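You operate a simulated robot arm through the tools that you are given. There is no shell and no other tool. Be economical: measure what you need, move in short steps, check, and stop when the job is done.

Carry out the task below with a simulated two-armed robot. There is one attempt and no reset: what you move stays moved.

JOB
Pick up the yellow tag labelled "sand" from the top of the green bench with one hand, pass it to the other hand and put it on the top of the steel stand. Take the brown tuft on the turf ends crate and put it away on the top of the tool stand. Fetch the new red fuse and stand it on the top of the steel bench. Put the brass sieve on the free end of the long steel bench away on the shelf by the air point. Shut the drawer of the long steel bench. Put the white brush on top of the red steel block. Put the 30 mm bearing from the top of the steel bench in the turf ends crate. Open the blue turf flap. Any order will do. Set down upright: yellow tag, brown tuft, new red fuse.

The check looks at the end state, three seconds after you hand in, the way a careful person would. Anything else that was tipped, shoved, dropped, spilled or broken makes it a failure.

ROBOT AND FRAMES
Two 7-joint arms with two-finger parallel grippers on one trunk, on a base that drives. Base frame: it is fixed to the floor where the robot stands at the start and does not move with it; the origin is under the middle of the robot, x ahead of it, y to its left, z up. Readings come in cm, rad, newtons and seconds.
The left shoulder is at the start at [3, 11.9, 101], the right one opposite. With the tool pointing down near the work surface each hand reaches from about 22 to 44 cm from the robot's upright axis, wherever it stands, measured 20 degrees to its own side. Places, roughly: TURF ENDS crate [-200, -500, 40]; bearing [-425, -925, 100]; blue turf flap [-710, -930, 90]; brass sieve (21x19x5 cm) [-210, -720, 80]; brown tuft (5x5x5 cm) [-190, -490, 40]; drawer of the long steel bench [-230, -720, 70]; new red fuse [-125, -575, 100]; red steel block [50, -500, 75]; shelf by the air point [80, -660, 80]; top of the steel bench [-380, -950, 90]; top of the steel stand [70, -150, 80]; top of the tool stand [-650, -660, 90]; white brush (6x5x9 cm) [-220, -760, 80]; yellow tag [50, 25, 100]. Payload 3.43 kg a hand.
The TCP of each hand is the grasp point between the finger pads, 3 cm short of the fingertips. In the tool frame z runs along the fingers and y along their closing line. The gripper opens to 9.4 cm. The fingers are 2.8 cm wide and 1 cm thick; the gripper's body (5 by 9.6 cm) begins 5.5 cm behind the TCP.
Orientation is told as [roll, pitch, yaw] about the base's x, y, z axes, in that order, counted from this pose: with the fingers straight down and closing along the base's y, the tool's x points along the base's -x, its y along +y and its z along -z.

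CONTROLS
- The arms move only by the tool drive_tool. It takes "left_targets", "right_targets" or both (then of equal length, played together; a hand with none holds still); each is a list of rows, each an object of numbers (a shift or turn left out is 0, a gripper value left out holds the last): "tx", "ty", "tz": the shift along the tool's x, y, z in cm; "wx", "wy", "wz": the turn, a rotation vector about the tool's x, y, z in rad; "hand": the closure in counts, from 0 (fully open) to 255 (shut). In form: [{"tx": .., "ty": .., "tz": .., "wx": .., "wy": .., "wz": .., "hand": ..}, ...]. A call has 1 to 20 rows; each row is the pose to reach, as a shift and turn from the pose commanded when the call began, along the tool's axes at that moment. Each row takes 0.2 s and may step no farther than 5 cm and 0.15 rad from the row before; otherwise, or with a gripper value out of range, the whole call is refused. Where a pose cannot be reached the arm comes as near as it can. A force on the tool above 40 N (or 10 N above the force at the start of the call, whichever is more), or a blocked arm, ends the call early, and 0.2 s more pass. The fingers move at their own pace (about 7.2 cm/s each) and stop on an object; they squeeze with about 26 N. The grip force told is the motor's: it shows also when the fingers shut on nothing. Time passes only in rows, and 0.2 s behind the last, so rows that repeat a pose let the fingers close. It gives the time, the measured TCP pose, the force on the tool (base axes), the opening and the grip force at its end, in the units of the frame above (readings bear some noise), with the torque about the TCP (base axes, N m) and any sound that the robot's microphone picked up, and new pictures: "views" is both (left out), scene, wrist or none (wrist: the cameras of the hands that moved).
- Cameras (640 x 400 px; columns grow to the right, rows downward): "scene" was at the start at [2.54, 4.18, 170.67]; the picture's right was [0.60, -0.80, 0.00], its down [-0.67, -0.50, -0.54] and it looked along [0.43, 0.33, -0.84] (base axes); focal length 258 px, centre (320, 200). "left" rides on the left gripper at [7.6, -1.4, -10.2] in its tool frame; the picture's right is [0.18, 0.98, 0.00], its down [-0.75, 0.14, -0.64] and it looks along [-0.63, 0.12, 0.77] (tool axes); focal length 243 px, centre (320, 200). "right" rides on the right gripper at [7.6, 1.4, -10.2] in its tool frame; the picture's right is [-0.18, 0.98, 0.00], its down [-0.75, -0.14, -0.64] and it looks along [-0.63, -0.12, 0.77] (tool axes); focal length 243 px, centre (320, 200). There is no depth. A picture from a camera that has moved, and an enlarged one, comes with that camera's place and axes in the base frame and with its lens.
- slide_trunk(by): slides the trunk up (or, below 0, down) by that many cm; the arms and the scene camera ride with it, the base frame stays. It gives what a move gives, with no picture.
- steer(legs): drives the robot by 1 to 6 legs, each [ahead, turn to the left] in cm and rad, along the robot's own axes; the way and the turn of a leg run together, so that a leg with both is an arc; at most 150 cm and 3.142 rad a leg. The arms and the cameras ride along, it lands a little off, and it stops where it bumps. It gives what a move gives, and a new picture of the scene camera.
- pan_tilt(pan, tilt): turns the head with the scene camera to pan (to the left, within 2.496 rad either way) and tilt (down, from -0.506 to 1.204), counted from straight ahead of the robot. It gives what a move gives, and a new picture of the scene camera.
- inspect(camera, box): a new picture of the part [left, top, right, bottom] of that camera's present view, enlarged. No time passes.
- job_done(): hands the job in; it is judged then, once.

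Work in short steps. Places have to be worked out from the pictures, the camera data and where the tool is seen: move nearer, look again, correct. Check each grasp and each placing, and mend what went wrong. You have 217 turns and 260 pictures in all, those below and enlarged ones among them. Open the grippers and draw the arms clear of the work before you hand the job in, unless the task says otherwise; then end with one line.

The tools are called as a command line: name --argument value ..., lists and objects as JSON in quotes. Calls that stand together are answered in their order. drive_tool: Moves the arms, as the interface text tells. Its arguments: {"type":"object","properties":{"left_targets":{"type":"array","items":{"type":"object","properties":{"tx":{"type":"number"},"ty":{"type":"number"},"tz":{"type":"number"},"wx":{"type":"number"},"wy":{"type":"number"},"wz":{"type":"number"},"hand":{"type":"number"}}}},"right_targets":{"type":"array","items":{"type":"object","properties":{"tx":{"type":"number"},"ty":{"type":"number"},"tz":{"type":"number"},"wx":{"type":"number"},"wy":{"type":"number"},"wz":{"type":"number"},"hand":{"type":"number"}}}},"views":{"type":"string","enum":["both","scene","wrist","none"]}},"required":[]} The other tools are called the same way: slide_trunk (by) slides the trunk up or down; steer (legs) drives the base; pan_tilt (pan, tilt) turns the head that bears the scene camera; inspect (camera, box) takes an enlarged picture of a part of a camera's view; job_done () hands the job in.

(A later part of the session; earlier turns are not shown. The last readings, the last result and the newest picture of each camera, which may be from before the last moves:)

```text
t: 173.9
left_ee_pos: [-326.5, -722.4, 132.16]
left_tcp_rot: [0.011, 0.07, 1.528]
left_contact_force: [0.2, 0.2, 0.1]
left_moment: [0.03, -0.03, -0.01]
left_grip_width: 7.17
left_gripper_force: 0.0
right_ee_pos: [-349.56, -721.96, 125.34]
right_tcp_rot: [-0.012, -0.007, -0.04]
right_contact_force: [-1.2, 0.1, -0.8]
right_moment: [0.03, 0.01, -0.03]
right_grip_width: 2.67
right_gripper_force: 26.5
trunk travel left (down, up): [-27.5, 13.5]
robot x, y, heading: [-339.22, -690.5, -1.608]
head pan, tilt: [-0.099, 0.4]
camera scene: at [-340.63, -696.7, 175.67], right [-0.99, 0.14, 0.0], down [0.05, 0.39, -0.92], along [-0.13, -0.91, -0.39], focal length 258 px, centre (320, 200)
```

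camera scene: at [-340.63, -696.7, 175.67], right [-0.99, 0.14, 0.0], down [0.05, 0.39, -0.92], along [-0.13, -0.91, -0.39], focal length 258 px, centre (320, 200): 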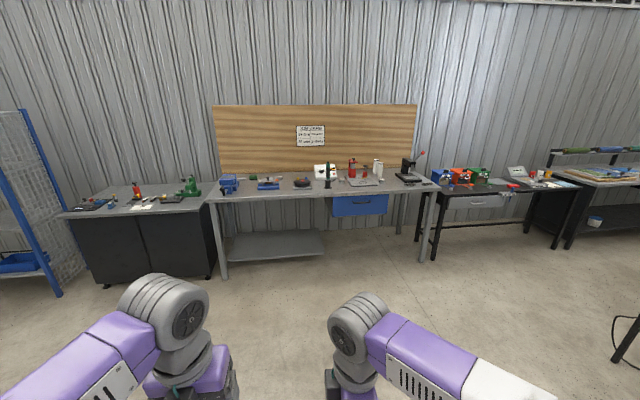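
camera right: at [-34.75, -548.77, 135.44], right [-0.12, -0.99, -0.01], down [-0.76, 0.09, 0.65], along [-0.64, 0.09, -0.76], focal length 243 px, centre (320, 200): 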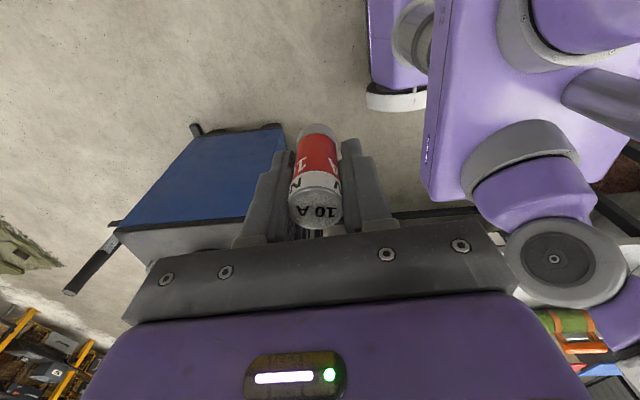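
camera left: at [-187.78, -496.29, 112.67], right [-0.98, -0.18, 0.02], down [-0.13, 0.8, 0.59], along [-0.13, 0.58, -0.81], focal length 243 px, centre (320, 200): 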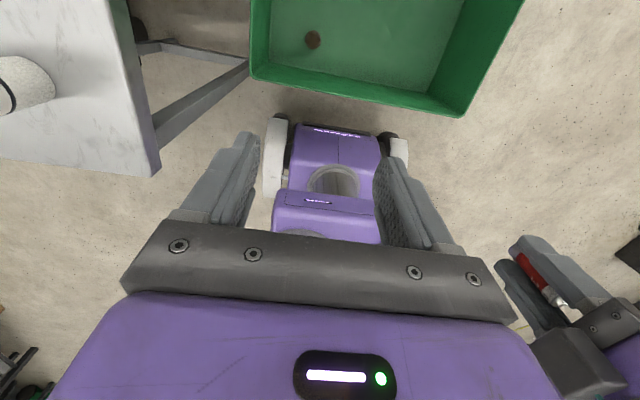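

inspect --camera "scene" --box '[200, 130, 440, 280]'

inspect --camera "scene" --box '[400, 130, 640, 280]'

```text
2.67 times, centred on (320, 205) of scene
camera zoom: at [-340.63, -696.7, 175.67], right [-0.99, 0.14, 0.0], down [0.05, 0.39, -0.92], along [-0.13, -0.91, -0.39], focal length 689 px, centre (320, 187)
```

zoom: 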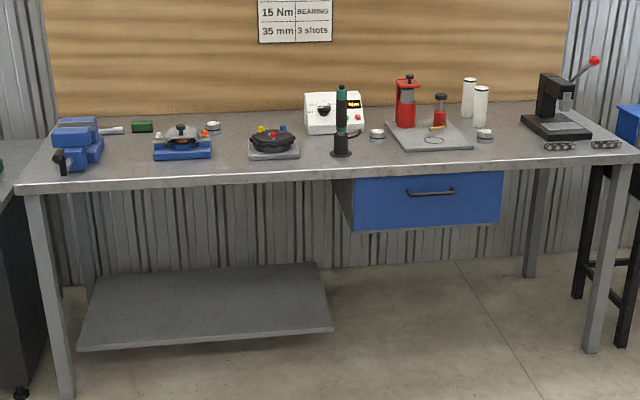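

```text
2.67 times, centred on (520, 205) of scene
camera zoom: at [-340.63, -696.7, 175.67], right [-0.99, 0.14, 0.0], down [0.05, 0.39, -0.92], along [-0.13, -0.91, -0.39], focal length 689 px, centre (-213, 187)
```

zoom: 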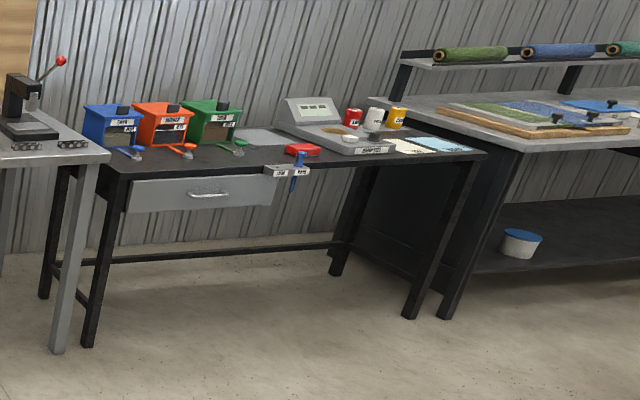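

Three silver bearings stand on the bench; I go closer to read sizes and pick a spot for the fuse.

steer --legs '[[0, -0.311], [80, 0], [80, 0], [0, 0.348]]'

pan_tilt --pan 0.0 --tilt 0.55

```text
t: 184.1
left_ee_pos: [-380.65, -871.08, 132.36]
left_tcp_rot: [0.012, 0.071, 1.554]
left_contact_force: [1.1, -0.8, 0.0]
left_moment: [0.01, -0.01, -0.01]
left_grip_width: 7.2
left_gripper_force: 0.0
right_ee_pos: [-403.61, -871.2, 125.38]
right_tcp_rot: [-0.013, -0.009, -0.014]
right_contact_force: [-0.1, -0.3, -0.5]
right_moment: [-0.02, -0.01, 0.0]
right_grip_width: 2.71
right_gripper_force: 26.4
trunk travel left (down, up): [-27.5, 13.5]
robot x, y, heading: [-394.66, -839.21, -1.582]
head pan, tilt: [-0.099, 0.4]
camera scene: at [-395.34, -845.67, 175.67], right [-0.99, 0.11, 0.0], down [0.04, 0.39, -0.92], along [-0.1, -0.92, -0.39], focal length 258 px, centre (320, 200)
```

scene: 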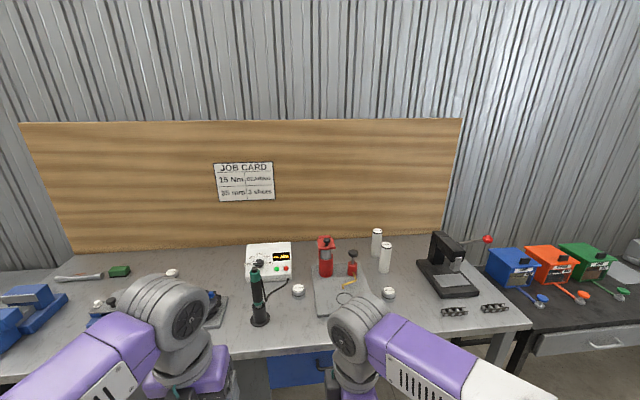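

```text
t: 184.8
left_ee_pos: [-380.63, -870.85, 132.48]
left_tcp_rot: [0.012, 0.069, 1.553]
left_contact_force: [-0.5, 0.5, -0.3]
left_moment: [-0.01, 0.01, 0.0]
left_grip_width: 7.19
left_gripper_force: 0.2
right_ee_pos: [-403.49, -871.2, 125.37]
right_tcp_rot: [-0.013, -0.007, -0.015]
right_contact_force: [0.3, -0.9, -1.0]
right_moment: [0.02, 0.03, 0.01]
right_grip_width: 2.71
right_gripper_force: 26.3
trunk travel left (down, up): [-27.5, 13.5]
robot x, y, heading: [-394.3, -839.55, -1.585]
head pan, tilt: [0.0, 0.55]
camera scene: at [-394.45, -845.43, 174.31], right [-1.0, 0.01, 0.0], down [0.01, 0.52, -0.85], along [-0.01, -0.85, -0.52], focal length 258 px, centre (320, 200)
```

scene: 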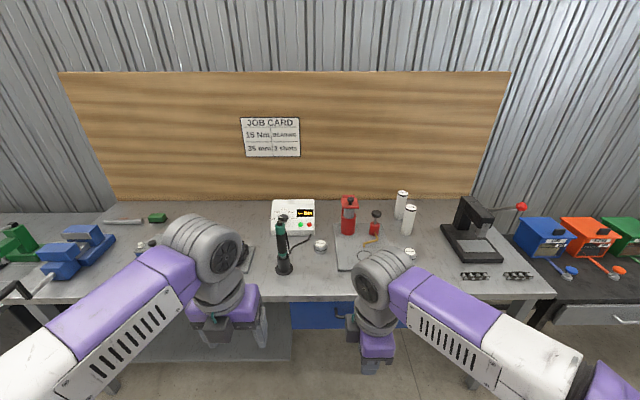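

inspect --camera "scene" --box '[260, 180, 440, 292]'

inspect --camera "scene" --box '[440, 190, 560, 290]'

```text
3.56 times, centred on (350, 236) of scene
camera zoom: at [-394.45, -845.43, 174.31], right [-1.0, 0.01, 0.0], down [0.01, 0.52, -0.85], along [-0.01, -0.85, -0.52], focal length 918 px, centre (213, 72)
```

zoom: 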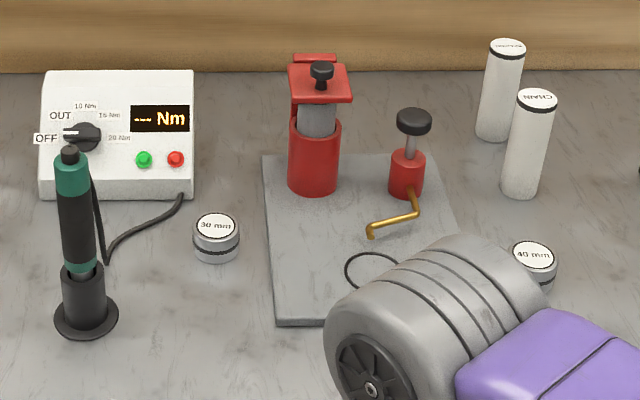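

```text
4.00 times, centred on (500, 240) of scene
camera zoom: at [-394.45, -845.43, 174.31], right [-1.0, 0.01, 0.0], down [0.01, 0.52, -0.85], along [-0.01, -0.85, -0.52], focal length 1033 px, centre (-400, 40)
```

zoom: 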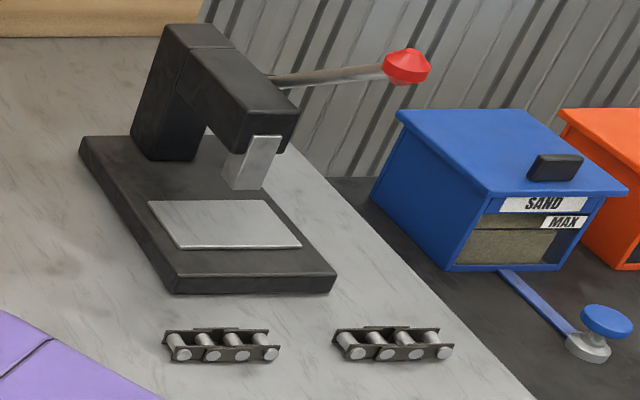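

The 30 mm bearing is at about [−396, −939]; there is a free strip in front of the grey mat near [−410, −918] for the fuse. I drive 41 cm closer.

steer --legs '[[41, 0.012]]'

pan_tilt --pan 0.0 --tilt 0.95

```text
t: 187.4
left_ee_pos: [-379.95, -912.32, 132.27]
left_tcp_rot: [0.01, 0.07, 1.576]
left_contact_force: [-0.6, 0.3, 0.3]
left_moment: [0.0, -0.02, -0.01]
left_grip_width: 7.19
left_gripper_force: 0.1
right_ee_pos: [-402.94, -913.13, 125.44]
right_tcp_rot: [-0.013, -0.007, 0.008]
right_contact_force: [0.4, 0.3, -1.2]
right_moment: [0.01, -0.01, 0.02]
right_grip_width: 2.69
right_gripper_force: 26.1
trunk travel left (down, up): [-27.5, 13.5]
robot x, y, heading: [-394.49, -881.11, -1.56]
head pan, tilt: [0.0, 0.55]
camera scene: at [-394.34, -887.15, 174.3], right [-1.0, -0.01, 0.0], down [-0.01, 0.52, -0.85], along [0.01, -0.85, -0.52], focal length 258 px, centre (320, 200)
```

scene: 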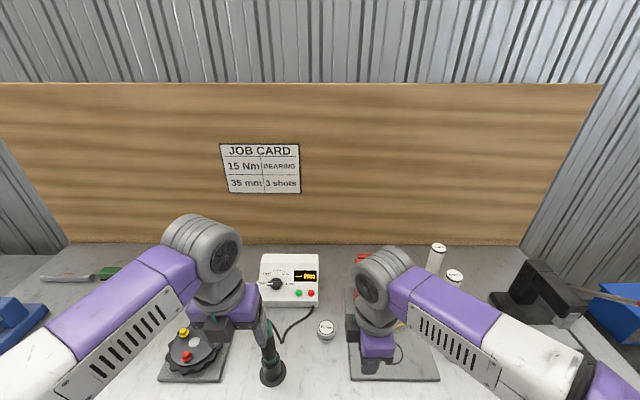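

```text
t: 188.3
left_ee_pos: [-380.06, -912.3, 132.38]
left_tcp_rot: [0.011, 0.068, 1.578]
left_contact_force: [-0.2, 0.4, 0.9]
left_moment: [0.01, -0.01, -0.02]
left_grip_width: 7.18
left_gripper_force: 0.1
right_ee_pos: [-402.9, -913.0, 125.31]
right_tcp_rot: [-0.012, -0.008, 0.007]
right_contact_force: [0.5, 0.4, 0.5]
right_moment: [0.02, 0.0, -0.01]
right_grip_width: 2.69
right_gripper_force: 26.1
trunk travel left (down, up): [-27.5, 13.5]
robot x, y, heading: [-394.13, -880.98, -1.556]
head pan, tilt: [0.0, 0.949]
camera scene: at [-394.36, -885.38, 171.02], right [-1.0, -0.01, 0.0], down [-0.01, 0.81, -0.58], along [0.01, -0.58, -0.81], focal length 258 px, centre (320, 200)
```

scene: 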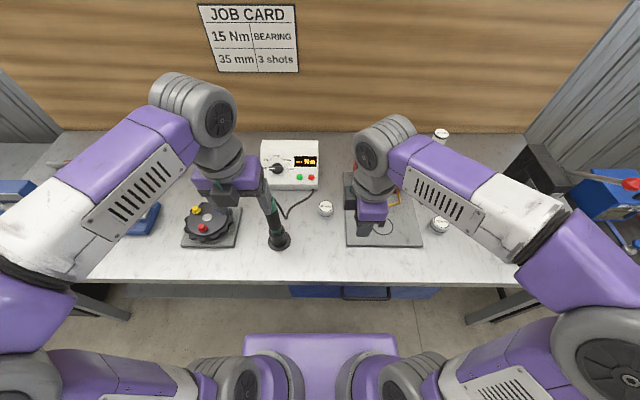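

I move the right hand over the strip in front of the mat and descend to z≈98 first.

drive_tool --right_targets '[{"tx": 2, "ty": -1.4, "tz": 2}, {"tx": 4, "ty": -2.8, "tz": 5}, {"tx": 6, "ty": -4.2, "tz": 9}, {"tx": 8.1, "ty": -5.5, "tz": 13}, {"tx": 8.1, "ty": -5.5, "tz": 17}, {"tx": 8.1, "ty": -5.5, "tz": 21}, {"tx": 8.1, "ty": -5.5, "tz": 25}, {"tx": 8.1, "ty": -5.5, "tz": 27.3}, {"tx": 8.1, "ty": -5.5, "tz": 27.3}]' --views "both"

```text
t: 190.3
left_ee_pos: [-380.07, -912.37, 132.38]
left_tcp_rot: [0.015, 0.07, 1.576]
left_contact_force: [0.4, -0.6, -0.5]
left_moment: [-0.01, 0.0, 0.01]
left_grip_width: 7.2
left_gripper_force: 0.0
right_ee_pos: [-410.64, -919.09, 98.09]
right_tcp_rot: [-0.012, -0.009, 0.007]
right_contact_force: [-0.3, 0.5, 0.4]
right_moment: [0.01, 0.0, 0.02]
right_grip_width: 2.68
right_gripper_force: 26.3
trunk travel left (down, up): [-27.5, 13.5]
robot x, y, heading: [-394.46, -881.43, -1.558]
head pan, tilt: [0.0, 0.949]
camera scene: at [-394.36, -885.37, 171.01], right [-1.0, -0.01, 0.0], down [-0.01, 0.81, -0.58], along [0.01, -0.58, -0.81], focal length 258 px, centre (320, 200)
camera right: at [-418.3, -917.57, 108.09], right [0.18, 0.98, -0.01], down [0.75, -0.13, 0.65], along [0.64, -0.12, -0.76], focal length 243 px, centre (320, 200)
```

scene: 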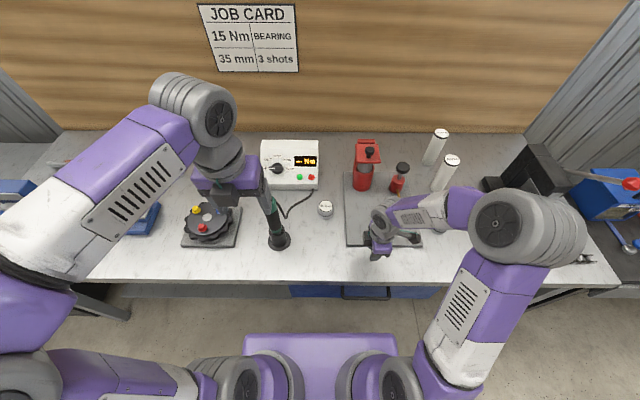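
right: 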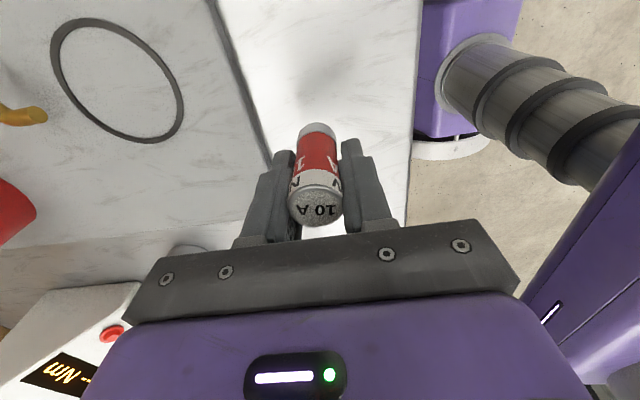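

Over the free strip. I lower slowly in small steps.

drive_tool --right_targets '[{"tz": 0.5}, {"tz": 1.0}, {"tz": 1.5}, {"tz": 2.0}, {"tz": 2.4}, {"tz": 2.8}, {"tz": 3.2}, {"tz": 3.5}, {"tz": 3.8}, {"tz": 4.0}, {"tz": 4.2}]' --views "wrist"

```text
t: 192.7
left_ee_pos: [-379.9, -912.29, 132.39]
left_tcp_rot: [0.014, 0.071, 1.577]
left_contact_force: [0.4, 0.7, -0.3]
left_moment: [0.0, -0.01, 0.0]
left_grip_width: 7.17
left_gripper_force: 0.0
right_ee_pos: [-410.72, -919.02, 93.84]
right_tcp_rot: [-0.013, -0.01, 0.007]
right_contact_force: [-0.5, 0.5, 0.0]
right_moment: [0.01, -0.05, -0.01]
right_grip_width: 2.68
right_gripper_force: 25.7
trunk travel left (down, up): [-27.5, 13.5]
robot x, y, heading: [-394.01, -880.83, -1.559]
head pan, tilt: [0.0, 0.949]
camera right: at [-418.32, -917.56, 103.92], right [0.18, 0.98, -0.01], down [0.75, -0.13, 0.65], along [0.64, -0.12, -0.76], focal length 243 px, centre (320, 200)
```

right: 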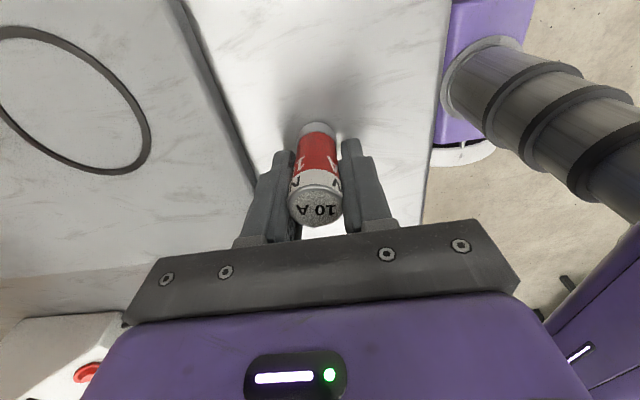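

Not touching yet; continue in 0.25 cm steps.

drive_tool --right_targets '[{"tz": 0.25}, {"tz": 0.5}, {"tz": 0.75}, {"tz": 1.0}, {"tz": 1.25}, {"tz": 1.5}, {"tz": 1.75}, {"tz": 2.0}]' --views "none"

```text
t: 193.8
left_ee_pos: [-379.97, -912.24, 132.28]
left_tcp_rot: [0.012, 0.071, 1.573]
left_contact_force: [-1.0, -0.5, 0.5]
left_moment: [-0.02, 0.0, -0.01]
left_grip_width: 7.2
left_gripper_force: 0.0
right_ee_pos: [-410.65, -918.87, 93.0]
right_tcp_rot: [-0.015, -0.003, 0.01]
right_contact_force: [0.6, 7.7, 21.7]
right_moment: [0.57, 0.19, -0.15]
right_grip_width: 2.68
right_gripper_force: 26.6
trunk travel left (down, up): [-27.5, 13.5]
robot x, y, heading: [-394.26, -880.99, -1.561]
head pan, tilt: [0.0, 0.949]
stopped in row 5 (right hand): the force on the tool passed its limit at 44 N (the readings are from after the stop); the commanded pose is now the measured one
```

Contact near TCP z 93. I relax 0.15 cm, then open slowly.

drive_tool --right_targets '[{"tz": -0.1}, {"tz": -0.1}, {"tz": -0.1, "hand": 225}, {"tz": -0.1, "hand": 190}, {"tz": -0.1, "hand": 160}, {"tz": -0.1, "hand": 140}, {"tz": -0.1, "hand": 130}, {"tz": -0.1, "hand": 130}]' --views "wrist"

```text
t: 195.6
left_ee_pos: [-379.97, -912.51, 132.4]
left_tcp_rot: [0.012, 0.07, 1.576]
left_contact_force: [0.7, -0.9, -0.8]
left_moment: [-0.01, 0.0, -0.02]
left_grip_width: 7.17
left_gripper_force: 0.0
right_ee_pos: [-410.61, -919.35, 92.96]
right_tcp_rot: [-0.021, -0.006, 0.009]
right_contact_force: [-1.3, -15.1, 19.9]
right_moment: [-0.03, 0.31, 0.28]
right_grip_width: 3.65
right_gripper_force: 0.0
trunk travel left (down, up): [-27.5, 13.5]
robot x, y, heading: [-394.48, -881.0, -1.561]
head pan, tilt: [0.0, 0.949]
camera right: at [-418.28, -917.82, 103.12], right [0.18, 0.98, -0.02], down [0.75, -0.12, 0.65], along [0.64, -0.13, -0.76], focal length 243 px, centre (320, 200)
```

right: 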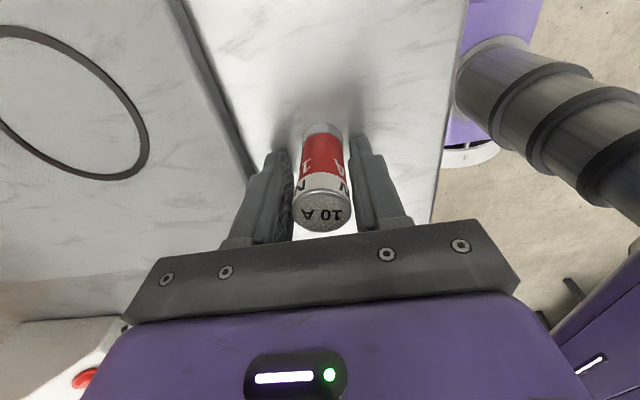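

The fingertips press on the table. I raise 0.5 cm and look before opening wider.

drive_tool --right_targets '[{"tz": -0.2}, {"tz": -0.5}, {"tz": -0.5}, {"tz": -0.5, "hand": 115}, {"tz": -0.5, "hand": 105}, {"tz": -0.5, "hand": 105}]' --views "wrist"

```text
t: 197.0
left_ee_pos: [-379.93, -912.36, 132.25]
left_tcp_rot: [0.011, 0.071, 1.574]
left_contact_force: [0.1, 0.7, -0.6]
left_moment: [0.03, 0.01, 0.01]
left_grip_width: 7.21
left_gripper_force: 0.1
right_ee_pos: [-410.58, -919.18, 93.41]
right_tcp_rot: [-0.015, -0.007, 0.008]
right_contact_force: [-0.3, 0.4, -0.1]
right_moment: [0.0, 0.0, -0.04]
right_grip_width: 5.53
right_gripper_force: 0.0
trunk travel left (down, up): [-27.5, 13.5]
robot x, y, heading: [-393.92, -880.95, -1.559]
head pan, tilt: [0.0, 0.949]
camera right: at [-418.3, -917.63, 103.57], right [0.18, 0.98, -0.01], down [0.75, -0.12, 0.65], along [0.64, -0.12, -0.76], focal length 243 px, centre (320, 200)
```

right: 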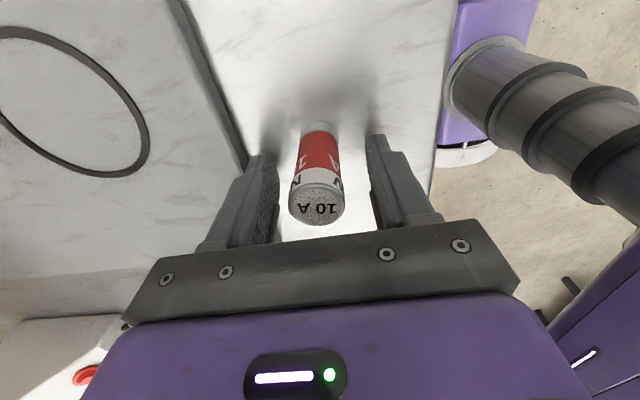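

Fuse stands freely. I raise the hand straight up.

drive_tool --right_targets '[{"tz": -2}, {"tz": -4}, {"tz": -7}, {"tz": -11}, {"tz": -15}, {"tz": -19}, {"tz": -23}, {"tz": -23}]' --views "both"

```text
t: 198.8
left_ee_pos: [-379.98, -912.53, 132.42]
left_tcp_rot: [0.012, 0.07, 1.576]
left_contact_force: [0.0, 0.5, -0.1]
left_moment: [0.0, -0.02, -0.01]
left_grip_width: 7.21
left_gripper_force: 0.1
right_ee_pos: [-410.89, -918.86, 116.66]
right_tcp_rot: [-0.017, -0.006, 0.009]
right_contact_force: [-0.1, 0.5, -0.1]
right_moment: [0.02, 0.0, -0.01]
right_grip_width: 5.54
right_gripper_force: 0.0
trunk travel left (down, up): [-27.5, 13.5]
robot x, y, heading: [-394.68, -880.88, -1.56]
head pan, tilt: [0.0, 0.949]
camera scene: at [-394.38, -885.44, 171.01], right [-1.0, -0.01, 0.0], down [-0.01, 0.81, -0.58], along [0.01, -0.58, -0.81], focal length 258 px, centre (320, 200)
camera right: at [-418.55, -917.34, 126.72], right [0.18, 0.98, -0.01], down [0.75, -0.12, 0.65], along [0.64, -0.12, -0.76], focal length 243 px, centre (320, 200)
```

scene: 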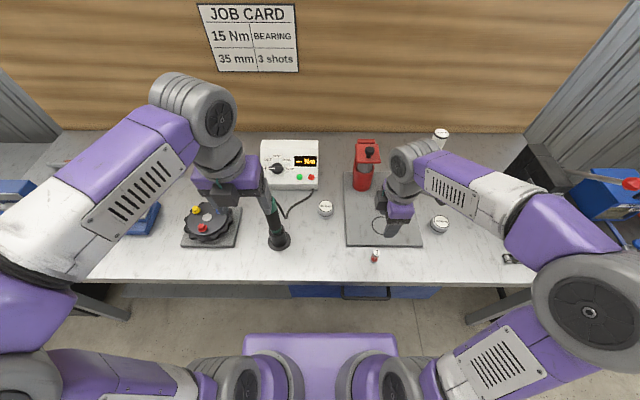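
right: 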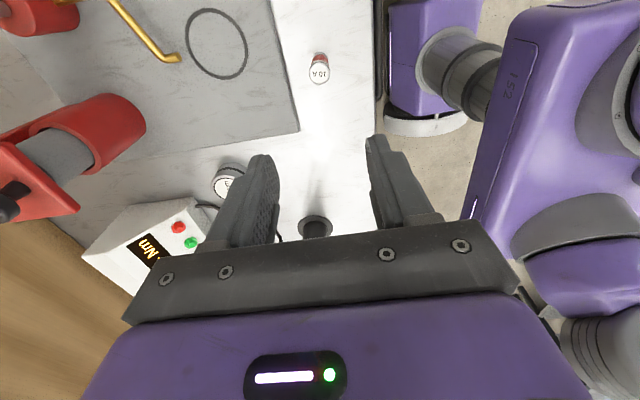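

The fuse is standing. The 30 mm bearing is at about [−396.5, −937]; I drive 10 cm closer to reach it with the right hand.

steer --legs '[[10, 0]]'

```text
t: 200.0
left_ee_pos: [-379.95, -922.33, 132.37]
left_tcp_rot: [0.011, 0.069, 1.575]
left_contact_force: [0.1, 0.2, 0.0]
left_moment: [0.03, 0.0, 0.0]
left_grip_width: 7.19
left_gripper_force: 0.1
right_ee_pos: [-410.82, -928.73, 116.62]
right_tcp_rot: [-0.017, -0.008, 0.006]
right_contact_force: [0.3, -0.7, -0.4]
right_moment: [-0.01, -0.02, 0.0]
right_grip_width: 5.53
right_gripper_force: 0.1
trunk travel left (down, up): [-27.5, 13.5]
robot x, y, heading: [-394.54, -890.98, -1.555]
head pan, tilt: [0.0, 0.949]
camera scene: at [-394.27, -895.35, 171.01], right [-1.0, -0.01, 0.0], down [-0.01, 0.81, -0.58], along [0.01, -0.58, -0.81], focal length 258 px, centre (320, 200)
```

scene: 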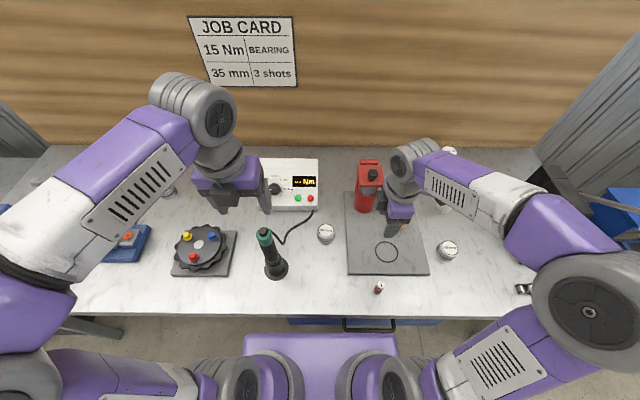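

Bearing confirmed near [−396, −937.3]. I move above it with the hand fully open.

drive_tool --right_targets '[{"tx": -3.5, "ty": -2, "tz": 0, "hand": 0}, {"tx": -7, "ty": -4, "tz": 1, "hand": 0}, {"tx": -10.8, "ty": -6, "tz": 3, "hand": 0}, {"tx": -14.6, "ty": -8.4, "tz": 5, "hand": 0}, {"tx": -14.6, "ty": -8.4, "tz": 8, "hand": 0}, {"tx": -14.6, "ty": -8.4, "tz": 10.6, "hand": 0}, {"tx": -14.6, "ty": -8.4, "tz": 10.6, "hand": 0}]' --views "both"

```text
t: 201.6
left_ee_pos: [-380.01, -922.3, 132.37]
left_tcp_rot: [0.012, 0.07, 1.575]
left_contact_force: [0.3, -0.1, -0.5]
left_moment: [-0.02, 0.02, -0.03]
left_grip_width: 7.19
left_gripper_force: 0.1
right_ee_pos: [-396.17, -937.21, 106.18]
right_tcp_rot: [-0.018, -0.007, 0.007]
right_contact_force: [0.8, 0.1, 0.0]
right_moment: [0.01, -0.02, -0.01]
right_grip_width: 9.4
right_gripper_force: 0.2
trunk travel left (down, up): [-27.5, 13.5]
robot x, y, heading: [-394.24, -891.11, -1.558]
head pan, tilt: [0.0, 0.949]
camera scene: at [-394.31, -895.26, 171.01], right [-1.0, -0.01, 0.0], down [-0.01, 0.81, -0.58], along [0.01, -0.58, -0.81], focal length 258 px, centre (320, 200)
camera right: at [-403.79, -935.61, 116.24], right [0.18, 0.98, -0.01], down [0.75, -0.12, 0.65], along [0.64, -0.13, -0.76], focal length 243 px, centre (320, 200)
```

scene: 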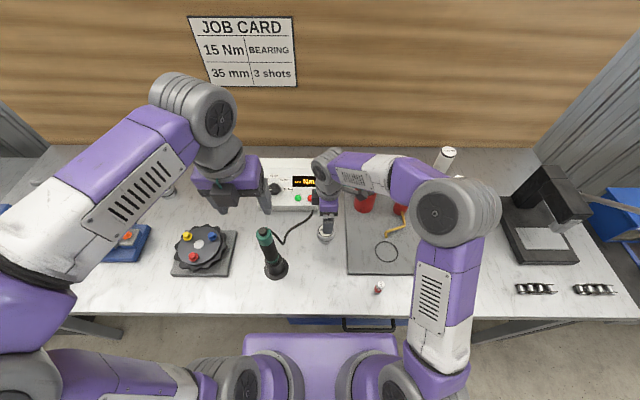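
right: 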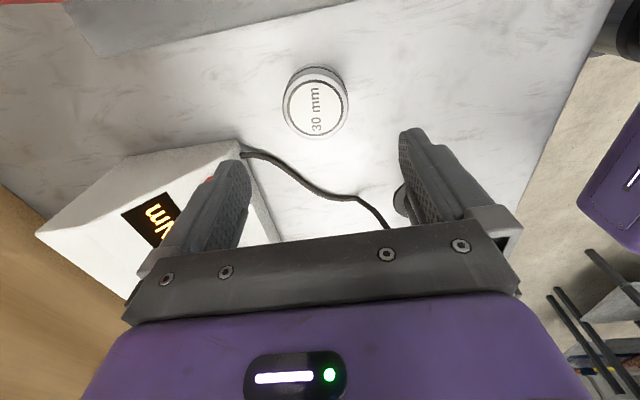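

Bearing is well placed between the fingers; the control box is close on one side, so I narrow to 7.5 cm and descend.

drive_tool --right_targets '[{"ty": -0.3, "tz": 2, "hand": 50}, {"ty": -0.3, "tz": 4, "hand": 50}, {"ty": -0.3, "tz": 7, "hand": 50}, {"ty": -0.3, "tz": 9, "hand": 50}, {"ty": -0.3, "tz": 9, "hand": 50}]' --views "wrist"

```text
t: 202.8
left_ee_pos: [-379.9, -922.39, 132.43]
left_tcp_rot: [0.012, 0.069, 1.574]
left_contact_force: [0.2, -0.7, 0.0]
left_moment: [-0.02, -0.01, -0.02]
left_grip_width: 7.2
left_gripper_force: 0.0
right_ee_pos: [-395.96, -937.55, 97.28]
right_tcp_rot: [-0.015, -0.007, 0.008]
right_contact_force: [-0.3, -0.8, 0.8]
right_moment: [0.0, 0.02, 0.04]
right_grip_width: 7.58
right_gripper_force: 0.0
trunk travel left (down, up): [-27.5, 13.5]
robot x, y, heading: [-393.93, -891.21, -1.567]
head pan, tilt: [0.0, 0.949]
camera right: at [-403.68, -936.05, 107.33], right [0.18, 0.98, -0.01], down [0.75, -0.13, 0.65], along [0.64, -0.13, -0.76], focal length 243 px, centre (320, 200)
```

right: 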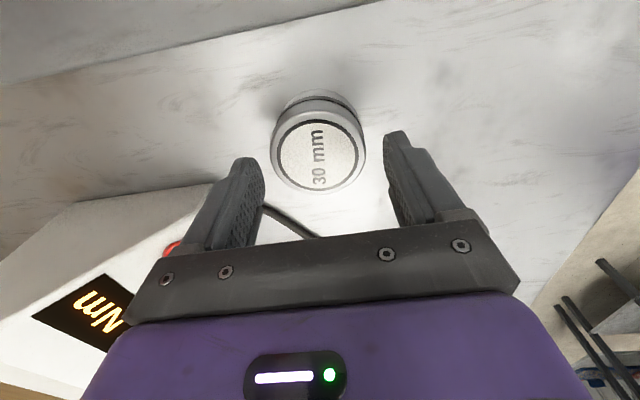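

I narrow slightly more and go down the last 3.9 cm, watching the force.

drive_tool --right_targets '[{"tx": 0.3, "hand": 68}, {"tx": 0.3, "tz": 0.8, "hand": 68}, {"tx": 0.3, "tz": 1.6, "hand": 68}, {"tx": 0.3, "tz": 2.4, "hand": 68}, {"tx": 0.3, "tz": 3.2, "hand": 68}, {"tx": 0.3, "tz": 3.8, "hand": 68}, {"tx": 0.3, "tz": 3.8, "hand": 68}]' --views "wrist"

```text
t: 204.4
left_ee_pos: [-379.98, -922.31, 132.32]
left_tcp_rot: [0.012, 0.072, 1.574]
left_contact_force: [-0.3, -0.4, -0.7]
left_moment: [0.03, -0.01, 0.03]
left_grip_width: 7.2
left_gripper_force: 0.0
right_ee_pos: [-396.41, -937.78, 93.43]
right_tcp_rot: [-0.013, -0.005, 0.008]
right_contact_force: [-0.2, -0.2, -0.3]
right_moment: [0.0, -0.01, 0.0]
right_grip_width: 6.89
right_gripper_force: 0.0
trunk travel left (down, up): [-27.5, 13.5]
robot x, y, heading: [-394.13, -890.91, -1.565]
head pan, tilt: [0.0, 0.949]
camera right: at [-404.0, -936.19, 103.52], right [0.18, 0.98, -0.01], down [0.75, -0.13, 0.65], along [0.64, -0.13, -0.76], focal length 243 px, centre (320, 200)
```

right: 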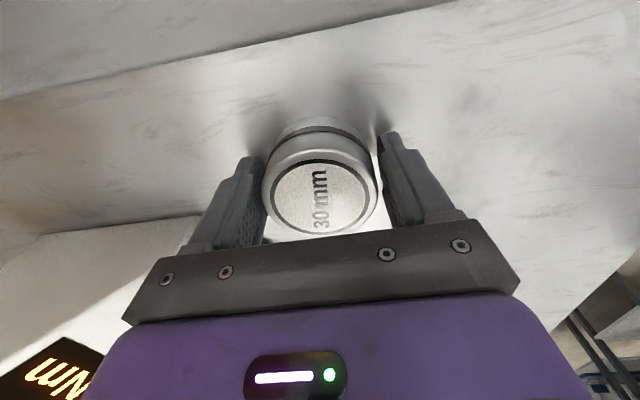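

No contact force, bearing between the pads. Close and lift.

drive_tool --right_targets '[{"hand": 255}, {"hand": 255}, {"hand": 255}, {"tz": -1}, {"tz": -4}, {"tz": -8}, {"tz": -12}, {"tz": -17}, {"tz": -22}, {"tz": -26, "ty": 2}, {"tz": -29, "ty": 6}, {"tz": -32, "ty": 10}, {"tz": -32, "ty": 10}]' --views "both"

```text
t: 207.2
left_ee_pos: [-379.87, -922.33, 132.22]
left_tcp_rot: [0.012, 0.07, 1.574]
left_contact_force: [0.2, -0.4, -0.2]
left_moment: [0.01, 0.02, -0.01]
left_grip_width: 7.17
left_gripper_force: 0.0
right_ee_pos: [-396.64, -927.55, 125.23]
right_tcp_rot: [-0.013, -0.007, 0.007]
right_contact_force: [-0.1, -0.7, -3.3]
right_moment: [0.03, -0.04, 0.01]
right_grip_width: 6.42
right_gripper_force: 26.2
trunk travel left (down, up): [-27.5, 13.5]
robot x, y, heading: [-394.63, -890.91, -1.557]
head pan, tilt: [0.0, 0.949]
camera scene: at [-394.26, -895.47, 171.0], right [-1.0, -0.01, 0.0], down [-0.01, 0.81, -0.58], along [0.01, -0.58, -0.81], focal length 258 px, centre (320, 200)
camera right: at [-404.26, -926.05, 135.3], right [0.18, 0.98, -0.01], down [0.75, -0.13, 0.65], along [0.64, -0.12, -0.76], focal length 243 px, centre (320, 200)
```

scene: 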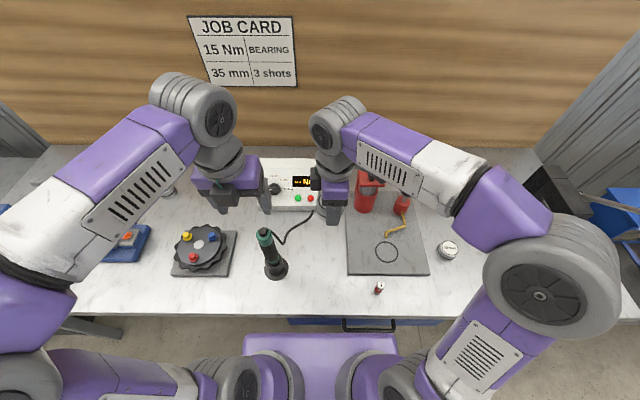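
right: 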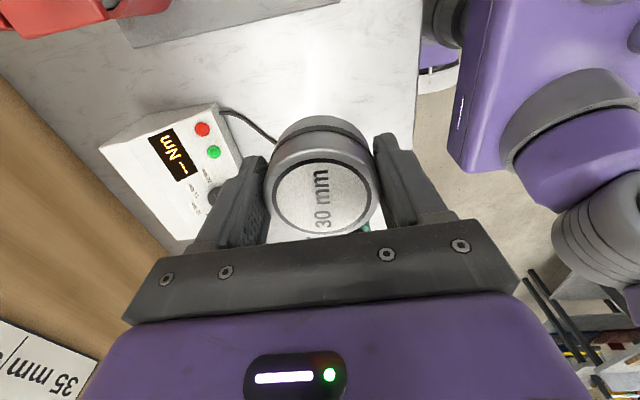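

The bearing is held securely and the fuse still stands. I back out and turn west to look toward the blue turf flap.

steer --legs '[[-44, 0], [0, -1.585]]'

pan_tilt --pan 0.1 --tilt 0.4

```text
t: 213.7
left_ee_pos: [-426.1, -860.86, 132.41]
left_tcp_rot: [0.012, 0.071, 0.002]
left_contact_force: [-0.3, -0.1, -0.7]
left_moment: [0.0, 0.02, 0.01]
left_grip_width: 7.18
left_gripper_force: 0.1
right_ee_pos: [-431.25, -844.21, 125.18]
right_tcp_rot: [-0.016, -0.007, -1.565]
right_contact_force: [0.0, 0.5, -2.4]
right_moment: [-0.03, -0.02, -0.01]
right_grip_width: 6.42
right_gripper_force: 26.5
trunk travel left (down, up): [-27.5, 13.5]
robot x, y, heading: [-395.11, -846.4, -3.132]
head pan, tilt: [0.0, 0.949]
camera scene: at [-399.17, -846.64, 171.01], right [-0.01, 1.0, 0.0], down [0.81, 0.01, -0.58], along [-0.58, 0.0, -0.81], focal length 258 px, centre (320, 200)
```

scene: 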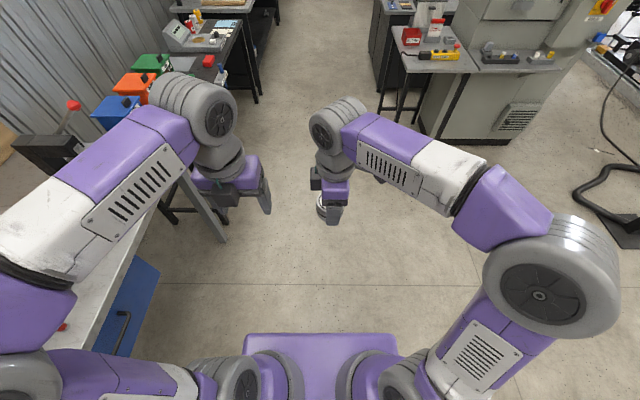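

```text
t: 214.7
left_ee_pos: [-426.11, -860.87, 132.41]
left_tcp_rot: [0.012, 0.069, 0.004]
left_contact_force: [-0.2, -0.2, 1.0]
left_moment: [0.04, 0.01, 0.01]
left_grip_width: 7.2
left_gripper_force: 0.1
right_ee_pos: [-431.37, -844.13, 125.19]
right_tcp_rot: [-0.015, -0.007, -1.566]
right_contact_force: [0.1, -1.0, -3.1]
right_moment: [0.01, 0.0, 0.01]
right_grip_width: 6.41
right_gripper_force: 25.6
trunk travel left (down, up): [-27.5, 13.5]
robot x, y, heading: [-394.59, -846.65, -3.134]
head pan, tilt: [0.099, 0.4]
camera scene: at [-401.12, -847.58, 175.66], right [-0.11, 0.99, 0.0], down [0.39, 0.04, -0.92], along [-0.92, -0.1, -0.39], focal length 258 px, centre (320, 200)
```

scene: 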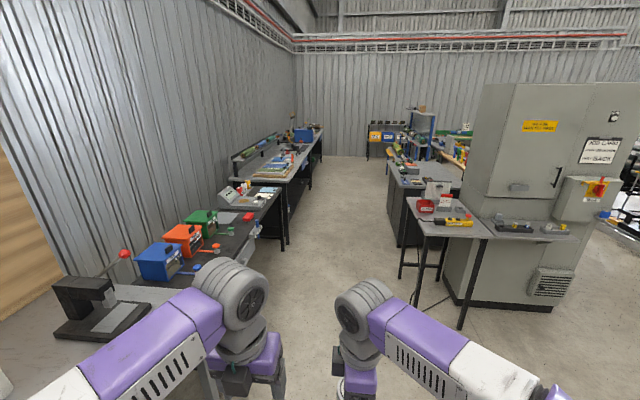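

The aisle is ~127 cm wide centred at y −850. I drive 295 cm west and turn to face the turf table.

steer --legs '[[148, 0], [148, 0], [0, 1.571]]'

pan_tilt --pan 0.0 --tilt 0.6

```text
t: 232.7
left_ee_pos: [-674.43, -882.64, 132.34]
left_tcp_rot: [0.012, 0.069, 1.573]
left_contact_force: [-0.4, 1.0, -0.3]
left_moment: [-0.01, 0.01, 0.01]
left_grip_width: 7.16
left_gripper_force: 0.2
right_ee_pos: [-691.24, -887.86, 125.22]
right_tcp_rot: [-0.016, -0.008, 0.006]
right_contact_force: [0.7, 0.4, -3.5]
right_moment: [0.01, -0.01, 0.01]
right_grip_width: 6.36
right_gripper_force: 25.7
trunk travel left (down, up): [-27.5, 13.5]
robot x, y, heading: [-688.5, -851.45, -1.561]
head pan, tilt: [0.099, 0.4]
camera scene: at [-687.88, -857.64, 175.67], right [-0.99, -0.11, 0.0], down [-0.04, 0.39, -0.92], along [0.1, -0.92, -0.39], focal length 258 px, centre (320, 200)
```

scene: 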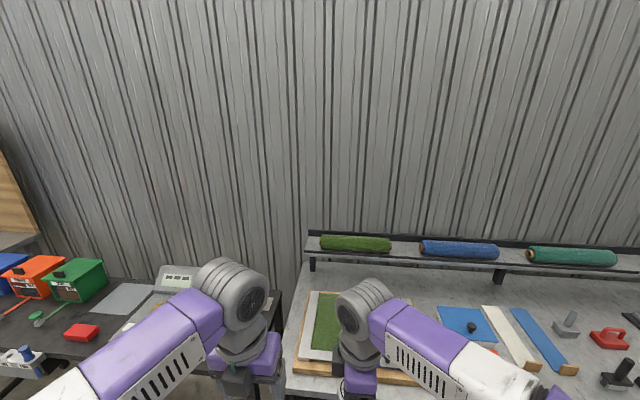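

```text
t: 233.4
left_ee_pos: [-674.62, -882.62, 132.44]
left_tcp_rot: [0.012, 0.07, 1.574]
left_contact_force: [-0.2, 0.4, 0.6]
left_moment: [0.02, 0.01, 0.0]
left_grip_width: 7.2
left_gripper_force: 0.1
right_ee_pos: [-691.09, -887.83, 125.19]
right_tcp_rot: [-0.016, -0.005, 0.007]
right_contact_force: [-0.4, 0.4, -3.0]
right_moment: [0.02, 0.02, 0.0]
right_grip_width: 6.36
right_gripper_force: 26.1
trunk travel left (down, up): [-27.5, 13.5]
robot x, y, heading: [-688.79, -851.29, -1.566]
head pan, tilt: [0.0, 0.6]
camera scene: at [-688.82, -857.26, 173.85], right [-1.0, -0.01, 0.0], down [-0.01, 0.56, -0.83], along [0.01, -0.83, -0.56], focal length 258 px, centre (320, 200)
```

scene: 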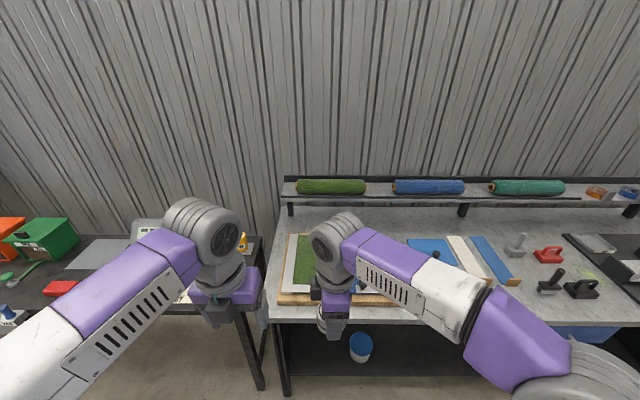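

The right arm hides the work area. I move the right hand aside to the west and look again.

drive_tool --right_targets '[{"tx": 4, "tz": -1}, {"tx": 8, "tz": -2}, {"tx": 12, "tz": -3}, {"tx": 16, "tz": -4}, {"tx": 20, "tz": -5}, {"tx": 24, "ty": 2, "tz": -5}, {"tx": 28, "ty": 5, "tz": -5}, {"tx": 31, "ty": 8, "tz": -5}]' --views "scene"

```text
t: 235.2
left_ee_pos: [-674.54, -882.51, 132.33]
left_tcp_rot: [0.011, 0.071, 1.574]
left_contact_force: [-0.6, 0.4, 0.2]
left_moment: [0.02, 0.0, -0.02]
left_grip_width: 7.19
left_gripper_force: 0.0
right_ee_pos: [-722.41, -879.86, 129.78]
right_tcp_rot: [-0.018, -0.009, 0.01]
right_contact_force: [0.6, 0.8, -3.0]
right_moment: [-0.04, 0.01, -0.01]
right_grip_width: 6.34
right_gripper_force: 26.0
trunk travel left (down, up): [-27.5, 13.5]
robot x, y, heading: [-688.68, -851.18, -1.562]
head pan, tilt: [0.0, 0.6]
camera scene: at [-688.91, -857.11, 173.86], right [-1.0, -0.01, 0.0], down [0.0, 0.56, -0.83], along [0.01, -0.83, -0.56], focal length 258 px, centre (320, 200)
```

scene: 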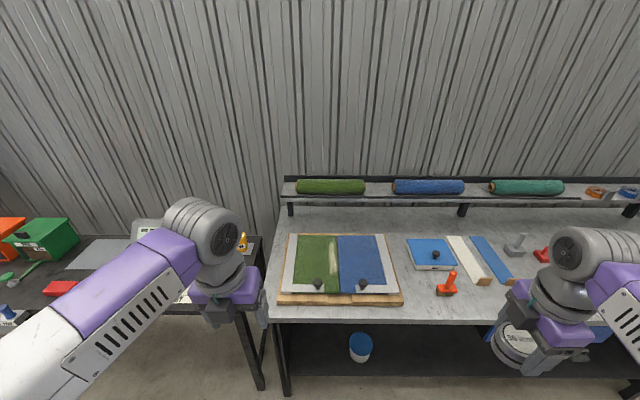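

inspect --camera "scene" --box '[260, 215, 420, 315]'

inspect --camera "scene" --box '[390, 215, 550, 315]'

```text
4.00 times, centred on (340, 265) of scene
camera zoom: at [-688.91, -857.11, 173.86], right [-1.0, -0.01, 0.0], down [0.0, 0.56, -0.83], along [0.01, -0.83, -0.56], focal length 1033 px, centre (240, -60)
```

zoom: 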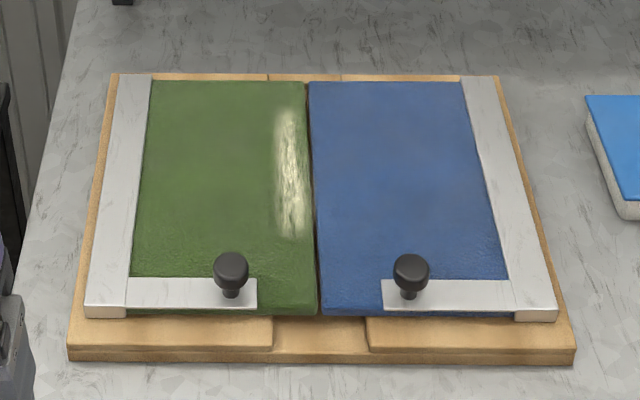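

```text
4.00 times, centred on (470, 265) of scene
camera zoom: at [-688.91, -857.11, 173.86], right [-1.0, -0.01, 0.0], down [0.0, 0.56, -0.83], along [0.01, -0.83, -0.56], focal length 1033 px, centre (-280, -60)
```

zoom: 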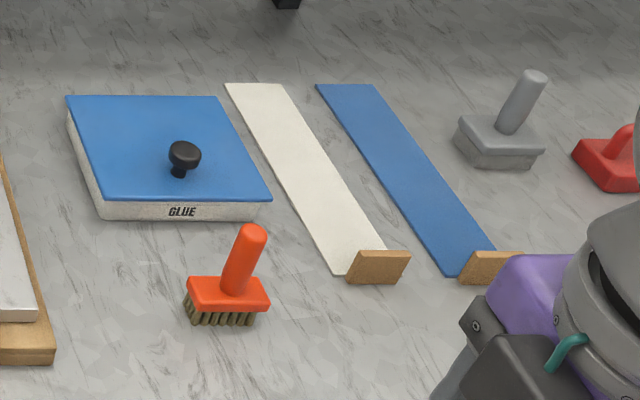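

The blue flap is the right half of the board, with a black knob at [−704, −919] at the seam and its hinge apparently along the outer (west) bar. I reposition to about (−722, −878) so the left hand can work it.

steer --legs '[[0, -1.57], [33, 0], [0, 1.562], [27, 0]]'

```text
t: 246.5
left_ee_pos: [-706.64, -909.81, 132.45]
left_tcp_rot: [0.012, 0.071, 1.578]
left_contact_force: [0.2, -0.4, 0.1]
left_moment: [0.0, 0.02, -0.02]
left_grip_width: 7.2
left_gripper_force: 0.1
right_ee_pos: [-754.46, -907.43, 129.87]
right_tcp_rot: [-0.016, -0.008, 0.013]
right_contact_force: [-0.5, 0.0, -3.6]
right_moment: [-0.01, 0.01, 0.0]
right_grip_width: 6.31
right_gripper_force: 25.9
trunk travel left (down, up): [-27.5, 13.5]
robot x, y, heading: [-721.07, -878.58, -1.557]
head pan, tilt: [0.0, 0.6]
camera scene: at [-721.08, -884.46, 173.85], right [-1.0, -0.01, 0.0], down [-0.01, 0.57, -0.82], along [0.01, -0.82, -0.57], focal length 258 px, centre (320, 200)
```

scene: 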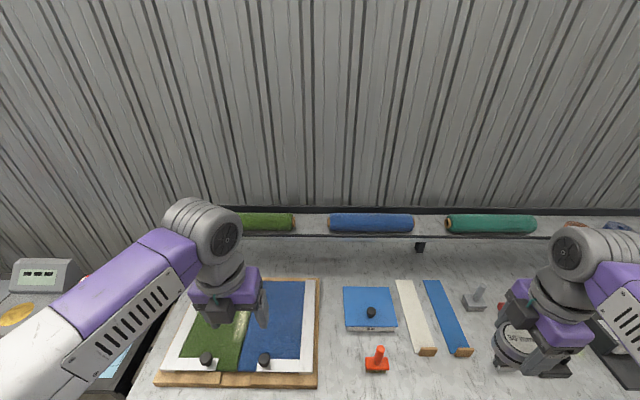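

I rotate the left hand so it closes along y and bring it above the blue knob.

drive_tool --left_targets '[{"wz": -0.14, "tx": 0.8, "ty": -0.2, "tz": 1}, {"wz": -0.28, "tx": 1.6, "ty": -0.4, "tz": 2}, {"wz": -0.42, "tx": 2.4, "ty": -0.6, "tz": 3}, {"wz": -0.56, "tx": 3.2, "ty": -0.8, "tz": 4}, {"wz": -0.7, "tx": 4, "ty": -1, "tz": 5}, {"wz": -0.84, "tx": 4.9, "ty": -1.2, "tz": 6}, {"wz": -0.98, "tx": 5.8, "ty": -1.4, "tz": 7}, {"wz": -1.12, "tx": 6.7, "ty": -1.6, "tz": 8}, {"wz": -1.26, "tx": 7.5, "ty": -1.8, "tz": 10}, {"wz": -1.4, "tx": 8.3, "ty": -2, "tz": 12}, {"wz": -1.54, "tx": 9.2, "ty": -2.1, "tz": 14}, {"wz": -1.565, "tx": 9.2, "ty": -2.1, "tz": 17}, {"wz": -1.565, "tx": 9.2, "ty": -2.1, "tz": 17}]' --views "both"

```text
t: 249.3
left_ee_pos: [-704.73, -920.11, 116.0]
left_tcp_rot: [0.07, -0.011, -3.14]
left_contact_force: [-0.2, 0.7, -1.0]
left_moment: [0.01, 0.04, -0.01]
left_grip_width: 7.17
left_gripper_force: 0.0
right_ee_pos: [-754.44, -907.38, 129.84]
right_tcp_rot: [-0.014, -0.006, 0.013]
right_contact_force: [-0.4, -0.5, -3.1]
right_moment: [-0.01, -0.04, 0.01]
right_grip_width: 6.26
right_gripper_force: 26.1
trunk travel left (down, up): [-27.5, 13.5]
robot x, y, heading: [-720.81, -878.66, -1.561]
head pan, tilt: [0.0, 0.6]
camera scene: at [-721.08, -884.37, 173.85], right [-1.0, -0.01, 0.0], down [-0.01, 0.56, -0.83], along [0.01, -0.83, -0.56], focal length 258 px, centre (320, 200)
camera left: at [-697.1, -917.89, 125.9], right [0.19, -0.98, 0.07], down [-0.75, -0.1, 0.66], along [-0.64, -0.17, -0.75], focal length 243 px, centre (320, 200)
```

scene: 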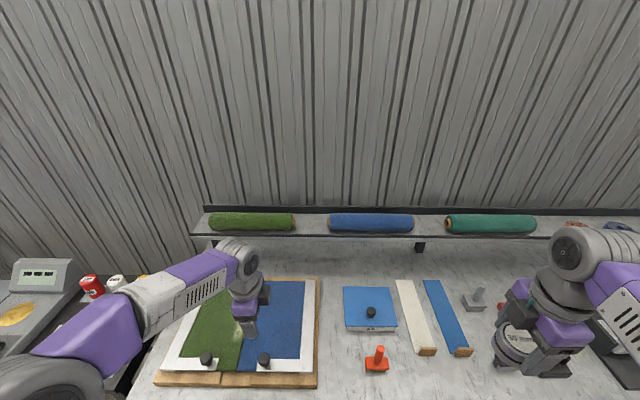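
left: 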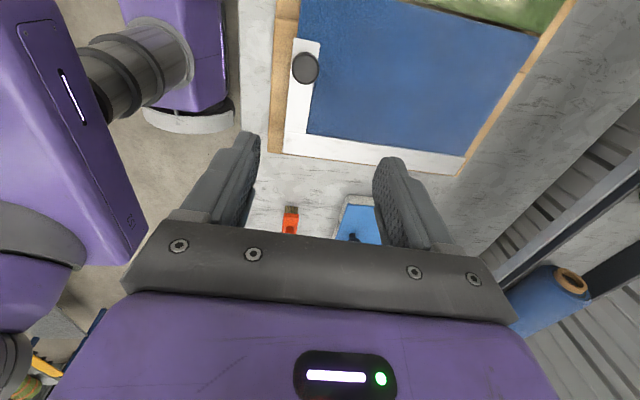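

I enlarge the wrist view to understand the flap's hinge, and check the bearing in the right hand.

inspect --camera "left" --box '[230, 0, 550, 200]'

inspect --camera "right" --box '[160, 60, 480, 260]'

```text
2.00 times, centred on (390, 100) of left
camera zoom: at [-697.1, -917.89, 125.9], right [0.19, -0.98, 0.07], down [-0.75, -0.1, 0.66], along [-0.64, -0.17, -0.75], focal length 485 px, centre (180, 400)
```

zoom: 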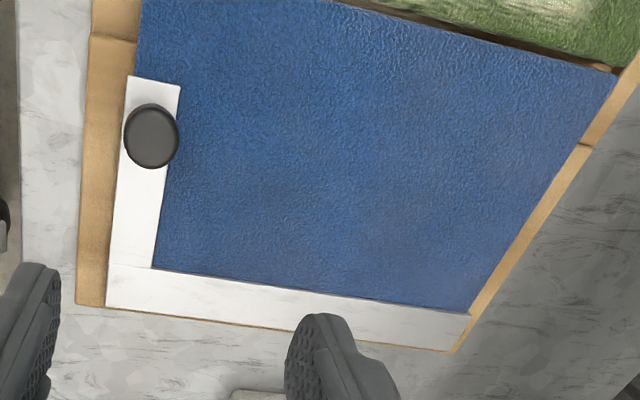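

```text
2.00 times, centred on (320, 160) of right
camera zoom: at [-762.11, -905.85, 139.88], right [0.17, 0.98, -0.01], down [0.75, -0.12, 0.65], along [0.64, -0.12, -0.76], focal length 485 px, centre (320, 280)
```

zoom: 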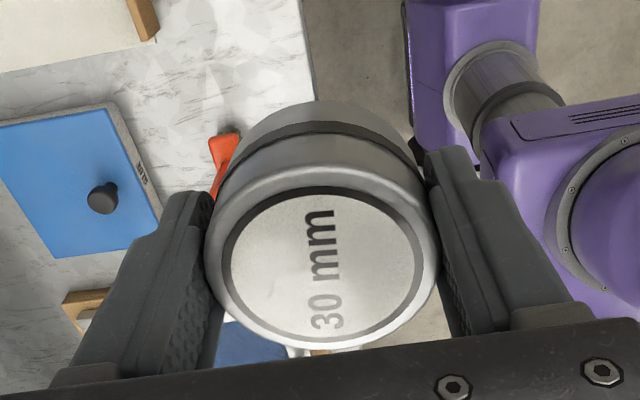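

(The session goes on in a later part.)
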